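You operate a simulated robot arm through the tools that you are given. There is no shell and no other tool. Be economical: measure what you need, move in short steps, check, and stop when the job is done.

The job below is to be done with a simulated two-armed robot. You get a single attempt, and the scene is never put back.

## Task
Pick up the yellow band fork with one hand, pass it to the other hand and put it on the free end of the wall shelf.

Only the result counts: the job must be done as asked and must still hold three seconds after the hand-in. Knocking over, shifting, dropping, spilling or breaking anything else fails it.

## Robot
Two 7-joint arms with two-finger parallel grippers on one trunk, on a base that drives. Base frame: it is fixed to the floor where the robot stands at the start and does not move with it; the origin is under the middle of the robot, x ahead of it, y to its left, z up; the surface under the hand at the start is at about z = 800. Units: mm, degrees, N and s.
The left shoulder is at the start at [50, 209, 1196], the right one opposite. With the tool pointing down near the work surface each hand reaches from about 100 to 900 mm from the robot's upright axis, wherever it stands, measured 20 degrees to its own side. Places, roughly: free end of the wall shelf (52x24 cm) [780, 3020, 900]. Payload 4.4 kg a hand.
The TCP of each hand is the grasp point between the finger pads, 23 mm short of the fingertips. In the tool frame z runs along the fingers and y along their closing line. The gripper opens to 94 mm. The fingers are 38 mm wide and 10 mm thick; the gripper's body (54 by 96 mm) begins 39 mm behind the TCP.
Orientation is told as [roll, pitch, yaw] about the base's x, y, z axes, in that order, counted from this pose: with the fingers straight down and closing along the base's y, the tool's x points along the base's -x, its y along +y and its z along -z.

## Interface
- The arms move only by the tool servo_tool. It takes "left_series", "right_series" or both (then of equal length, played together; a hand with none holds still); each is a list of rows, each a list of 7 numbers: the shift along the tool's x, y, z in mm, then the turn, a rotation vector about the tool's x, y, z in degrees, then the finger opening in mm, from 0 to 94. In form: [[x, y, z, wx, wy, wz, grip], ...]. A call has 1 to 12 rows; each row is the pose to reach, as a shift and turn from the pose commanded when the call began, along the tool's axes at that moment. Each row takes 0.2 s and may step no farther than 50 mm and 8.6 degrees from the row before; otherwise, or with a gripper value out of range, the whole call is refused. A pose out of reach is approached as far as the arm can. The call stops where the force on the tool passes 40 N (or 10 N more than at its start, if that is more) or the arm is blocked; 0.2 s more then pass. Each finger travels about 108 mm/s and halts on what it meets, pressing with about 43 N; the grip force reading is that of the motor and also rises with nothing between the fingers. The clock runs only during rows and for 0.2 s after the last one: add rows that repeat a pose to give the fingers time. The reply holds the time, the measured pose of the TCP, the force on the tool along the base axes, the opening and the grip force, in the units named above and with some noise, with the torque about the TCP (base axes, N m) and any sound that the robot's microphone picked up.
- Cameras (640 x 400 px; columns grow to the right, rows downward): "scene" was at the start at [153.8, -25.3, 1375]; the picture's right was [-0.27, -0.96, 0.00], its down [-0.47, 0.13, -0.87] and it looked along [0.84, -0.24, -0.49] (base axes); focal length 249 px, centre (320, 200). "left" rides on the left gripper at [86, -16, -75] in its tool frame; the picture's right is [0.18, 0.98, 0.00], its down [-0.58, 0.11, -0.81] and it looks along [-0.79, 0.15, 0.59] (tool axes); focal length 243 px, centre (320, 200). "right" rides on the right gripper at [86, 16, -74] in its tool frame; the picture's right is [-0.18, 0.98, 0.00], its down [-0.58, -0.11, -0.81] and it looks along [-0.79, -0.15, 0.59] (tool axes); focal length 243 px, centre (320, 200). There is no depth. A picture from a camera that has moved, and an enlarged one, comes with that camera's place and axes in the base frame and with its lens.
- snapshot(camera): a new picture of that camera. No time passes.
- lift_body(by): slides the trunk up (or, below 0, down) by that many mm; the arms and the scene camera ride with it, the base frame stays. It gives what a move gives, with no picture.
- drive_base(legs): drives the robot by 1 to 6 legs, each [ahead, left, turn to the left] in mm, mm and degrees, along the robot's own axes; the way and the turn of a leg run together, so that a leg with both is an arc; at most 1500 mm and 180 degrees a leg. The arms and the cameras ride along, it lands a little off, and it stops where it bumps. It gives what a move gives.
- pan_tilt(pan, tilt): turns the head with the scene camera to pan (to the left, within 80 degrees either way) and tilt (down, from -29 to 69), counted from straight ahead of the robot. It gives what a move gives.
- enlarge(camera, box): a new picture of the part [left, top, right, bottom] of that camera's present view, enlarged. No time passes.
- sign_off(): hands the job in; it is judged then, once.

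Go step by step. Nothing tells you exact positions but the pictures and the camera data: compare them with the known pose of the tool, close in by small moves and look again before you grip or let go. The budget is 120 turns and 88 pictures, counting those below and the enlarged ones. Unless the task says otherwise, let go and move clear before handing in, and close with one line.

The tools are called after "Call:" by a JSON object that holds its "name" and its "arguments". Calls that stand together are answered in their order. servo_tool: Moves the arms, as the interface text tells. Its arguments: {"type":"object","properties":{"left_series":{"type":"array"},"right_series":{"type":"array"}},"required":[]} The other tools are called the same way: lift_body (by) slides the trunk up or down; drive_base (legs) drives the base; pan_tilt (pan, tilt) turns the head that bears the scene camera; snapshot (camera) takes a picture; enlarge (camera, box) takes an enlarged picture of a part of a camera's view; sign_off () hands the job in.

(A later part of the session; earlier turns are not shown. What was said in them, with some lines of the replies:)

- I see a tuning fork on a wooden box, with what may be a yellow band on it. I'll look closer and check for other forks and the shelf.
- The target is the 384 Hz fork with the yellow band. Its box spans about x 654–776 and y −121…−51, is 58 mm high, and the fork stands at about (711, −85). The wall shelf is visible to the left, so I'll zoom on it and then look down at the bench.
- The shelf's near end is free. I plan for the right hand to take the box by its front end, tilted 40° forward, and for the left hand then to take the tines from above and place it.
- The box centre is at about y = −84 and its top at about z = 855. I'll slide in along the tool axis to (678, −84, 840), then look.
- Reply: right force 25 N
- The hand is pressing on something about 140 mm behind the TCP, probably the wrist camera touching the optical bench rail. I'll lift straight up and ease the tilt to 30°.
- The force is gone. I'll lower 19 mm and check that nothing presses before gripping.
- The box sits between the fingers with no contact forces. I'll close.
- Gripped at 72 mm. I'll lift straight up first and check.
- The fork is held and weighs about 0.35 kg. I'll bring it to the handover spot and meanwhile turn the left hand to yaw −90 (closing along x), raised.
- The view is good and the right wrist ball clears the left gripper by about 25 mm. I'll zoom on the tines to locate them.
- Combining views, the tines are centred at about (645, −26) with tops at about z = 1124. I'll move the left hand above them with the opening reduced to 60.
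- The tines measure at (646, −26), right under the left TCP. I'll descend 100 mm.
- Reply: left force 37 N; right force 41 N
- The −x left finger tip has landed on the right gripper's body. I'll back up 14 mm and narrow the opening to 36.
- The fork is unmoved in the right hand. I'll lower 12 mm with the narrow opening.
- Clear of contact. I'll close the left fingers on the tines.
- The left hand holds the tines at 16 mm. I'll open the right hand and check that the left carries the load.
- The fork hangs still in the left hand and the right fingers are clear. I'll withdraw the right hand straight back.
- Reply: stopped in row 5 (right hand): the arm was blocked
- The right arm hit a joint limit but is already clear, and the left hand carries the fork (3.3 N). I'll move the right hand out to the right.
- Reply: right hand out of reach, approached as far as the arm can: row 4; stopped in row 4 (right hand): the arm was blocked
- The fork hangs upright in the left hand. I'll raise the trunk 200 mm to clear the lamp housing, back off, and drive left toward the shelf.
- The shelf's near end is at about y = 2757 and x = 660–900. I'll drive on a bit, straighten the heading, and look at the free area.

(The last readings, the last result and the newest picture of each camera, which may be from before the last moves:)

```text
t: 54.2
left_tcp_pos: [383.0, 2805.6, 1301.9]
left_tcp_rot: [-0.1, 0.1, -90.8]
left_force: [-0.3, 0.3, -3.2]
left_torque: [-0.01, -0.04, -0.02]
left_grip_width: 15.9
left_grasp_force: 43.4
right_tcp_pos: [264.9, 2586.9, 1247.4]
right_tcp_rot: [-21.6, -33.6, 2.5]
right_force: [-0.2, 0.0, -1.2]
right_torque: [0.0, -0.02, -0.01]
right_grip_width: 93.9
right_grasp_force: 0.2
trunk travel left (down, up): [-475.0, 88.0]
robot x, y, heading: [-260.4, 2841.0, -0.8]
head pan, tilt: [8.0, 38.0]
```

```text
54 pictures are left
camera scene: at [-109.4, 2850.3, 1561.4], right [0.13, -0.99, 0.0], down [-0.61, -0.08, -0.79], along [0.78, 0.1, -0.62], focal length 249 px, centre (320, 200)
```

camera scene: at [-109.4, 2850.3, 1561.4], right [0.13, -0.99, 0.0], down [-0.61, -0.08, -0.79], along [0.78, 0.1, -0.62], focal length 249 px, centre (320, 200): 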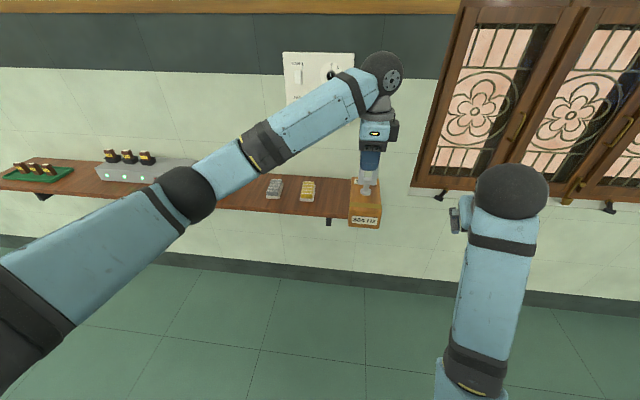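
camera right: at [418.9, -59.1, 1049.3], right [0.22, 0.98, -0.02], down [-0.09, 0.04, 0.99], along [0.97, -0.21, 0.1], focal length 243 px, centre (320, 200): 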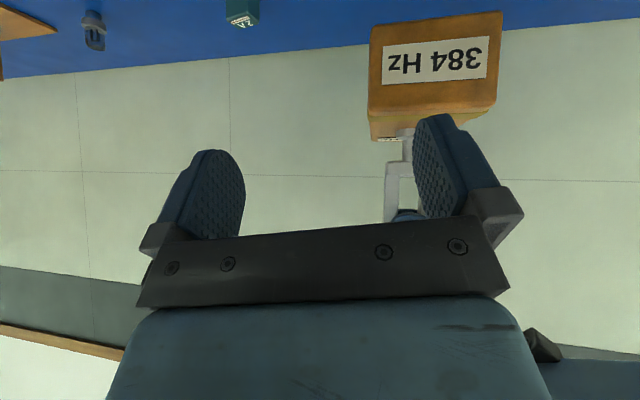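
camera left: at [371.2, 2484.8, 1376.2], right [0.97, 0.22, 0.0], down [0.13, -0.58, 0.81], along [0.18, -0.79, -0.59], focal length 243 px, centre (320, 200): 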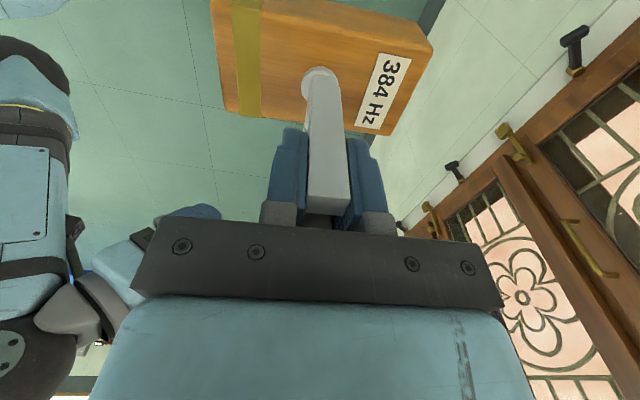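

The yellow block's near edge is at about y = 2985, so the free strip is y 2760–2980. I aim for the fork centre at about (780, 2875), so I'll lower the trunk partly and drive closer.

Call:
{"name": "lift_body", "arguments": {"by": -130}}

Call:
{"name": "drive_base", "arguments": {"legs": [[330, 60, 0.9]]}}

Call:
{"name": "snapshot", "arguments": {"camera": "scene"}}

Call:
{"name": "snapshot", "arguments": {"camera": "left"}}

Call:
{"name": "snapshot", "arguments": {"camera": "right"}}

```text
t: 55.8
left_tcp_pos: [381.7, 2806.3, 1172.9]
left_tcp_rot: [-0.2, 0.1, -90.8]
left_force: [-0.7, -0.4, -3.7]
left_torque: [-0.03, 0.04, -0.01]
left_grip_width: 15.8
left_grasp_force: 42.7
right_tcp_pos: [264.6, 2587.4, 1118.4]
right_tcp_rot: [-21.6, -33.6, 2.4]
right_force: [0.0, 0.2, 0.8]
right_torque: [0.02, 0.01, 0.02]
right_grip_width: 93.9
right_grasp_force: 0.1
trunk travel left (down, up): [-345.0, 218.0]
robot x, y, heading: [-264.4, 2841.0, -0.7]
head pan, tilt: [8.0, 38.0]
```

```text
t: 58.0
left_tcp_pos: [706.6, 2876.6, 1172.6]
left_tcp_rot: [-0.2, 0.1, -89.7]
left_force: [0.1, 0.5, -3.4]
left_torque: [0.01, 0.0, -0.03]
left_grip_width: 15.9
left_grasp_force: 42.8
right_tcp_pos: [591.9, 2655.8, 1117.4]
right_tcp_rot: [-21.6, -33.6, 3.6]
right_force: [0.8, -0.5, 0.3]
right_torque: [0.0, 0.01, 0.02]
right_grip_width: 94.0
right_grasp_force: 0.0
trunk travel left (down, up): [-345.0, 218.0]
robot x, y, heading: [62.8, 2897.7, 0.1]
head pan, tilt: [8.0, 38.0]
```

```text
53 pictures are left
camera scene: at [213.6, 2911.8, 1431.4], right [0.14, -0.99, 0.0], down [-0.61, -0.09, -0.79], along [0.78, 0.11, -0.62], focal length 249 px, centre (320, 200)
```

scene: 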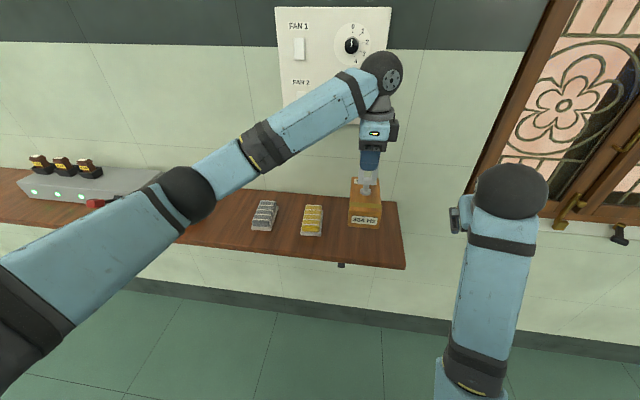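

```text
52 pictures are left
camera left: at [690.8, 2964.5, 1246.1], right [0.98, 0.19, 0.0], down [0.11, -0.58, 0.81], along [0.15, -0.79, -0.59], focal length 243 px, centre (320, 200)
```

left: 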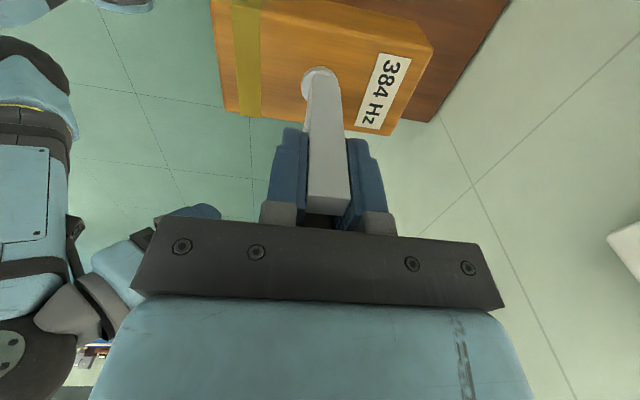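

```text
51 pictures are left
camera right: at [483.6, 2691.8, 1121.9], right [0.3, 0.93, -0.2], down [0.04, 0.2, 0.98], along [0.95, -0.3, 0.03], focal length 243 px, centre (320, 200)
```

right: 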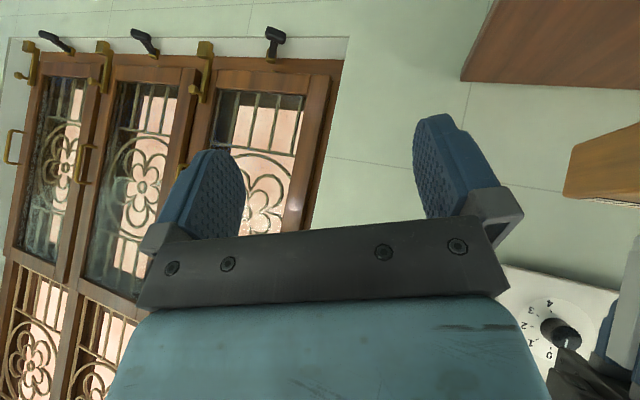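

The shelf spans about x 650–900 with its top at about z = 905, and the fork is above its free end. I'll move 68 mm forward, then lower to about 15 mm above it.

Call:
{"name": "servo_tool", "arguments": {"left_series": [[0, 20, 0, 0, 0, 0, 0], [0, 45, 0, 0, 0, 0, 0], [0, 68, 0, 0, 0, 0, 0], [0, 68, 25, 0, 0, 0, 0], [0, 68, 50, 0, 0, 0, 0], [0, 68, 75, 0, 0, 0, 0], [0, 68, 90, 0, 0, 0, 0], [0, 68, 100, 0, 0, 0, 0], [0, 68, 100, 0, 0, 0, 0]]}}

Call:
{"name": "snapshot", "arguments": {"camera": "scene"}}

Call:
{"name": "enlarge", "arguments": {"camera": "scene", "box": [230, 150, 430, 290]}}

Call:
{"name": "snapshot", "arguments": {"camera": "left"}}

```text
t: 60.0
left_tcp_pos: [774.7, 2876.7, 1071.7]
left_tcp_rot: [-0.1, 0.0, -89.7]
left_force: [0.6, -0.3, -3.4]
left_torque: [-0.01, 0.0, 0.0]
left_grip_width: 15.7
left_grasp_force: 42.9
right_tcp_pos: [592.3, 2656.5, 1117.1]
right_tcp_rot: [-21.5, -33.6, 3.6]
right_force: [-0.1, -0.6, 0.0]
right_torque: [-0.01, -0.02, -0.03]
right_grip_width: 94.0
right_grasp_force: 0.1
trunk travel left (down, up): [-345.0, 218.0]
robot x, y, heading: [62.5, 2898.1, 0.6]
head pan, tilt: [8.0, 38.0]
```

```text
50 pictures are left
camera scene: at [213.3, 2911.8, 1431.4], right [0.14, -0.99, 0.0], down [-0.61, -0.09, -0.79], along [0.78, 0.11, -0.62], focal length 249 px, centre (320, 200)
```

scene: 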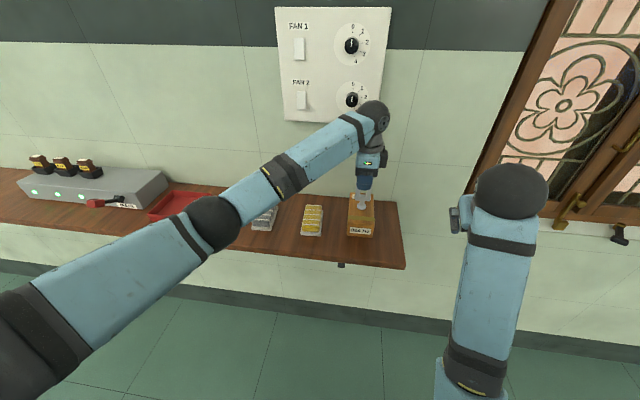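

```text
2.86 times, centred on (330, 220) of scene
camera zoom: at [213.3, 2911.8, 1431.4], right [0.14, -0.99, 0.0], down [-0.61, -0.09, -0.79], along [0.78, 0.11, -0.62], focal length 711 px, centre (291, 143)
```

zoom: 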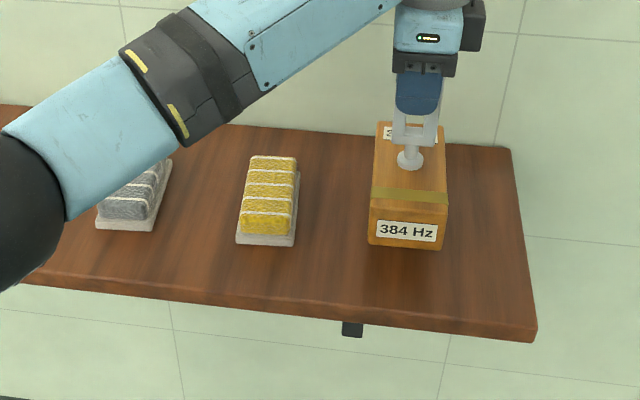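

```text
48 pictures are left
camera left: at [758.7, 2964.6, 1145.7], right [0.98, 0.19, 0.0], down [0.11, -0.58, 0.81], along [0.15, -0.79, -0.59], focal length 243 px, centre (320, 200)
```

left: 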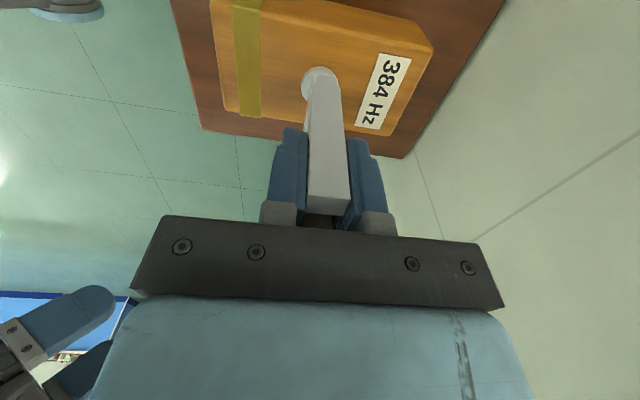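

It is well positioned, clear of the yellow block and inside the shelf edges. I'll lower slowly.

Call:
{"name": "servo_tool", "arguments": {"left_series": [[0, 0, 6, 0, 0, 0, 0], [0, 0, 11, 0, 0, 0, 0], [0, 0, 15, 0, 0, 0, 0], [0, 0, 15, 0, 0, 0, 0]]}}

Call:
{"name": "servo_tool", "arguments": {"left_series": [[0, 0, 2, 0, 0, 0, 0], [0, 0, 4, 0, 0, 0, 0], [0, 0, 4, 0, 0, 0, 0]]}}

```text
t: 61.0
left_tcp_pos: [774.8, 2878.6, 1057.6]
left_tcp_rot: [-0.1, 0.0, -89.7]
left_force: [0.4, -0.3, -3.9]
left_torque: [0.03, 0.03, 0.02]
left_grip_width: 15.8
left_grasp_force: 43.3
right_tcp_pos: [591.4, 2655.9, 1118.0]
right_tcp_rot: [-21.6, -33.6, 3.6]
right_force: [-0.5, 0.5, -0.5]
right_torque: [0.02, 0.0, 0.01]
right_grip_width: 93.8
right_grasp_force: 0.0
trunk travel left (down, up): [-345.0, 218.0]
robot x, y, heading: [58.8, 2899.9, 0.2]
head pan, tilt: [8.0, 38.0]
```

```text
t: 61.8
left_tcp_pos: [773.8, 2876.9, 1054.1]
left_tcp_rot: [-0.1, 0.1, -89.8]
left_force: [0.4, -0.7, -4.1]
left_torque: [0.0, -0.01, 0.02]
left_grip_width: 15.8
left_grasp_force: 43.4
right_tcp_pos: [591.1, 2656.4, 1117.9]
right_tcp_rot: [-21.6, -33.6, 3.6]
right_force: [-0.4, 0.2, -0.7]
right_torque: [0.03, 0.02, 0.0]
right_grip_width: 94.1
right_grasp_force: 0.0
trunk travel left (down, up): [-345.0, 218.0]
robot x, y, heading: [61.3, 2899.8, 0.4]
head pan, tilt: [8.0, 38.0]
```

Call:
{"name": "servo_tool", "arguments": {"left_series": [[0, 0, 1.5, 0, 0, 0, 0], [0, 0, 3, 0, 0, 0, 0], [0, 0, 3, 0, 0, 0, 0]]}}

Call:
{"name": "enlarge", "arguments": {"camera": "scene", "box": [310, 170, 420, 270]}}

```text
t: 62.6
left_tcp_pos: [773.4, 2877.5, 1049.1]
left_tcp_rot: [-0.1, 0.1, -89.8]
left_force: [0.4, 0.7, -2.9]
left_torque: [0.04, 0.0, -0.01]
left_grip_width: 15.8
left_grasp_force: 42.9
right_tcp_pos: [591.4, 2655.9, 1118.0]
right_tcp_rot: [-21.6, -33.6, 3.6]
right_force: [-0.6, -0.3, -0.7]
right_torque: [0.0, -0.01, 0.01]
right_grip_width: 94.0
right_grasp_force: 0.0
trunk travel left (down, up): [-345.0, 218.0]
robot x, y, heading: [60.9, 2901.9, 0.3]
head pan, tilt: [8.0, 38.0]
```

```text
4.00 times, centred on (365, 220) of scene
camera zoom: at [213.4, 2911.8, 1431.4], right [0.14, -0.99, 0.0], down [-0.61, -0.09, -0.79], along [0.78, 0.11, -0.62], focal length 996 px, centre (140, 120)
```

zoom: 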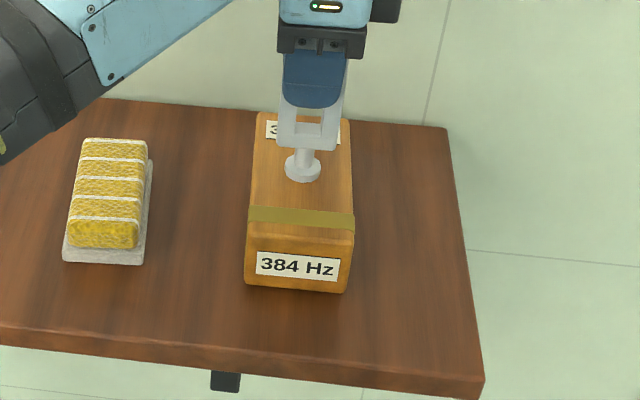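

Call:
{"name": "servo_tool", "arguments": {"left_series": [[0, 0, 1.5, 0, 0, 0, 0], [0, 0, 3, 0, 0, 0, 0], [0, 0, 3, 0, 0, 0, 0]]}}

Call:
{"name": "servo_tool", "arguments": {"left_series": [[0, 0, 1.2, 0, 0, 0, 0], [0, 0, 2, 0, 0, 0, 0]]}}

```text
t: 63.4
left_tcp_pos: [773.2, 2877.2, 1046.1]
left_tcp_rot: [0.0, 0.0, -89.7]
left_force: [-0.7, 0.0, -3.6]
left_torque: [0.02, -0.05, -0.01]
left_grip_width: 15.8
left_grasp_force: 43.2
right_tcp_pos: [592.6, 2655.4, 1116.5]
right_tcp_rot: [-21.6, -33.6, 3.6]
right_force: [-0.2, -0.1, 1.1]
right_torque: [0.01, 0.0, -0.01]
right_grip_width: 94.0
right_grasp_force: 0.2
trunk travel left (down, up): [-345.0, 218.0]
robot x, y, heading: [64.3, 2896.4, 0.4]
head pan, tilt: [8.0, 38.0]
```

```text
t: 64.0
left_tcp_pos: [774.7, 2876.4, 1045.7]
left_tcp_rot: [-0.1, 0.1, -89.7]
left_force: [-0.2, -0.1, -3.6]
left_torque: [0.02, 0.0, 0.02]
left_grip_width: 16.0
left_grasp_force: 43.1
right_tcp_pos: [591.7, 2655.6, 1117.3]
right_tcp_rot: [-21.6, -33.7, 3.6]
right_force: [-0.4, -0.2, -0.5]
right_torque: [-0.04, 0.03, 0.01]
right_grip_width: 93.9
right_grasp_force: 0.1
trunk travel left (down, up): [-345.0, 218.0]
robot x, y, heading: [61.2, 2900.3, 0.3]
head pan, tilt: [8.0, 38.0]
```

Still hanging free (−3.6 N), so I'll keep going down in small steps.

Call:
{"name": "servo_tool", "arguments": {"left_series": [[0, 0, 1.2, 0, 0, 0, 0], [0, 0, 2, 0, 0, 0, 0], [0, 0, 2, 0, 0, 0, 0]]}}

Call:
{"name": "servo_tool", "arguments": {"left_series": [[0, 0, 1.2, 0, 0, 0, 0], [0, 0, 2, 0, 0, 0, 0], [0, 0, 2, 0, 0, 0, 0]]}}

```text
t: 64.8
left_tcp_pos: [774.0, 2876.9, 1045.7]
left_tcp_rot: [0.1, 0.0, -89.7]
left_force: [4.2, 0.5, 11.0]
left_torque: [0.65, 0.38, -0.2]
left_grip_width: 16.0
left_grasp_force: 43.0
right_tcp_pos: [590.5, 2656.8, 1117.8]
right_tcp_rot: [-21.6, -33.7, 3.6]
right_force: [-0.6, -0.1, -0.2]
right_torque: [-0.05, -0.02, 0.03]
right_grip_width: 93.9
right_grasp_force: 0.0
trunk travel left (down, up): [-345.0, 218.0]
robot x, y, heading: [59.4, 2899.9, 0.1]
head pan, tilt: [8.0, 38.0]
```

```text
t: 65.6
left_tcp_pos: [772.6, 2875.5, 1045.4]
left_tcp_rot: [0.3, 0.0, -89.7]
left_force: [14.3, 0.1, 32.1]
left_torque: [1.15, 0.41, -0.5]
left_grip_width: 16.1
left_grasp_force: 42.9
right_tcp_pos: [588.8, 2655.8, 1119.0]
right_tcp_rot: [-21.6, -33.7, 3.7]
right_force: [0.4, 0.0, 0.2]
right_torque: [-0.01, -0.01, 0.0]
right_grip_width: 94.1
right_grasp_force: 0.1
trunk travel left (down, up): [-345.0, 218.0]
robot x, y, heading: [60.6, 2898.3, 0.2]
head pan, tilt: [8.0, 38.0]
```

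Contact is made. I'll relieve the pressure, then release.

Call:
{"name": "servo_tool", "arguments": {"left_series": [[0, 0, -2, 0, 0, 0, 0], [0, 0, -2.7, 0, 0, 0, 0], [0, 0, -2.7, 0, 0, 0, 0]]}}

```text
t: 66.4
left_tcp_pos: [771.3, 2876.2, 1044.8]
left_tcp_rot: [0.0, 0.2, -89.9]
left_force: [7.0, -2.1, 18.5]
left_torque: [0.39, -0.45, -0.19]
left_grip_width: 15.7
left_grasp_force: 43.1
right_tcp_pos: [590.8, 2656.4, 1117.6]
right_tcp_rot: [-21.6, -33.7, 3.6]
right_force: [0.0, -0.3, 0.7]
right_torque: [0.0, 0.01, -0.01]
right_grip_width: 93.7
right_grasp_force: 0.1
trunk travel left (down, up): [-345.0, 218.0]
robot x, y, heading: [60.3, 2896.6, 0.6]
head pan, tilt: [8.0, 38.0]
```

Call:
{"name": "servo_tool", "arguments": {"left_series": [[0, 0, -1.2, 0, 0, 0, 0], [0, 0, -1.2, 0, 0, 0, 0]]}}

```text
t: 67.0
left_tcp_pos: [772.3, 2875.9, 1043.5]
left_tcp_rot: [-0.2, 0.1, -89.7]
left_force: [-2.8, -2.4, 5.4]
left_torque: [-0.08, -0.43, -0.12]
left_grip_width: 15.6
left_grasp_force: 43.5
right_tcp_pos: [590.6, 2655.6, 1117.2]
right_tcp_rot: [-21.6, -33.7, 3.6]
right_force: [0.0, 1.3, -0.5]
right_torque: [0.0, 0.0, 0.0]
right_grip_width: 93.8
right_grasp_force: 0.1
trunk travel left (down, up): [-345.0, 218.0]
robot x, y, heading: [61.4, 2898.8, 0.3]
head pan, tilt: [8.0, 38.0]
```

Load is nearly neutral. I'll open the left fingers.

Call:
{"name": "servo_tool", "arguments": {"left_series": [[0, 0, 0, 0, 0, 0, 20], [0, 0, 0, 0, 0, 0, 30], [0, 0, 0, 0, 0, 0, 44], [0, 0, 0, 0, 0, 0, 44]]}}

Call:
{"name": "snapshot", "arguments": {"camera": "left"}}

Call:
{"name": "enlarge", "arguments": {"camera": "scene", "box": [310, 170, 420, 270]}}

```text
t: 68.0
left_tcp_pos: [774.0, 2876.9, 1045.0]
left_tcp_rot: [-0.1, 0.1, -89.6]
left_force: [-0.2, -0.1, -0.2]
left_torque: [-0.01, 0.03, 0.01]
left_grip_width: 44.1
left_grasp_force: 0.1
right_tcp_pos: [591.6, 2655.9, 1116.3]
right_tcp_rot: [-21.5, -33.5, 3.5]
right_force: [-0.5, 0.3, -0.2]
right_torque: [-0.03, 0.01, 0.03]
right_grip_width: 94.1
right_grasp_force: 0.1
trunk travel left (down, up): [-345.0, 218.0]
robot x, y, heading: [60.3, 2900.1, 0.1]
head pan, tilt: [8.0, 38.0]
```

```text
46 pictures are left
camera left: at [758.1, 2964.7, 1119.5], right [0.98, 0.19, 0.0], down [0.11, -0.58, 0.81], along [0.15, -0.79, -0.59], focal length 243 px, centre (320, 200)
```

left: 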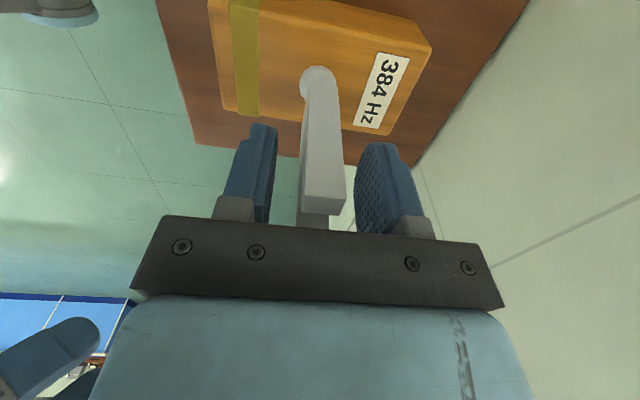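

```text
4.00 times, centred on (365, 220) of scene
camera zoom: at [212.8, 2911.8, 1431.5], right [0.14, -0.99, 0.0], down [-0.61, -0.09, -0.79], along [0.78, 0.11, -0.62], focal length 996 px, centre (140, 120)
```

zoom: 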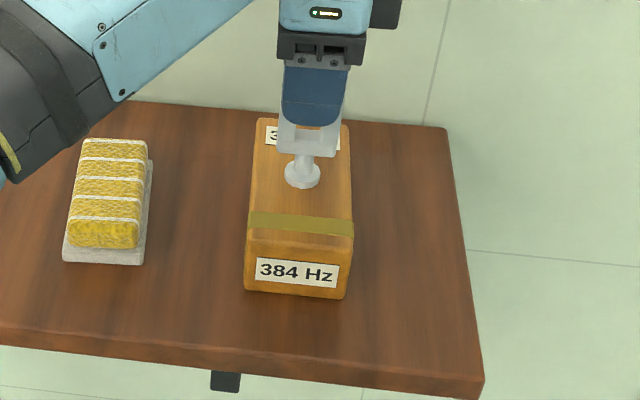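

The fork stands on the shelf with the fingers clear. I'll raise the left hand straight up and then back it away.

Call:
{"name": "servo_tool", "arguments": {"left_series": [[0, 0, -20, 0, 0, 0, 44], [0, 0, -50, 0, 0, 0, 44], [0, 0, -90, 0, 0, 0, 44], [0, 0, -130, 0, 0, 0, 44], [0, -40, -130, 0, 0, 0, 44], [0, -80, -130, 0, 0, 0, 44], [0, -120, -130, 0, 0, 0, 44], [0, -120, -130, 0, 0, 0, 44]]}}

Call:
{"name": "snapshot", "arguments": {"camera": "scene"}}

Call:
{"name": "snapshot", "arguments": {"camera": "left"}}

```text
t: 69.8
left_tcp_pos: [654.1, 2877.6, 1177.4]
left_tcp_rot: [-0.1, 0.1, -89.7]
left_force: [0.3, -0.1, 0.6]
left_torque: [0.03, -0.01, -0.01]
left_grip_width: 43.8
left_grasp_force: 0.0
right_tcp_pos: [591.7, 2656.2, 1116.9]
right_tcp_rot: [-21.6, -33.6, 3.6]
right_force: [0.0, 0.1, 0.0]
right_torque: [-0.04, -0.01, -0.02]
right_grip_width: 94.0
right_grasp_force: 0.1
trunk travel left (down, up): [-345.0, 218.0]
robot x, y, heading: [63.5, 2899.5, 0.5]
head pan, tilt: [8.0, 38.0]
```

```text
44 pictures are left
camera scene: at [213.4, 2911.6, 1431.4], right [0.14, -0.99, 0.0], down [-0.61, -0.09, -0.79], along [0.78, 0.11, -0.62], focal length 249 px, centre (320, 200)
```

scene: 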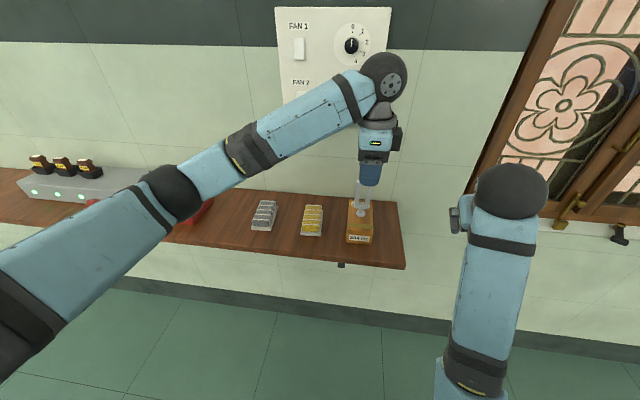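

```text
43 pictures are left
camera left: at [638.9, 2964.8, 1251.2], right [0.98, 0.19, 0.0], down [0.11, -0.58, 0.81], along [0.15, -0.79, -0.59], focal length 243 px, centre (320, 200)
```

left: 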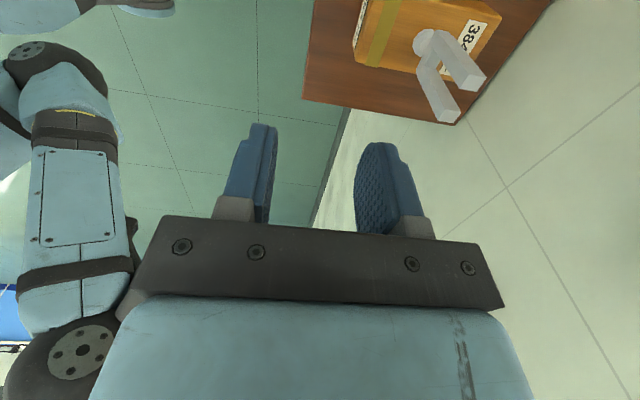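

The fork stands upright on the shelf's free end, nothing near it has moved, and both hands are clear, so I'm handing in.

Call:
{"name": "sign_off", "arguments": {}}

```text
The job is handed in.
```

The yellow band fork was picked up with the right hand, passed to the left, and is standing upright on the free end of the wall shelf. Early on, the right hand briefly pressed on the table's optical bench rail (about 24 N); I saw nothing shift.
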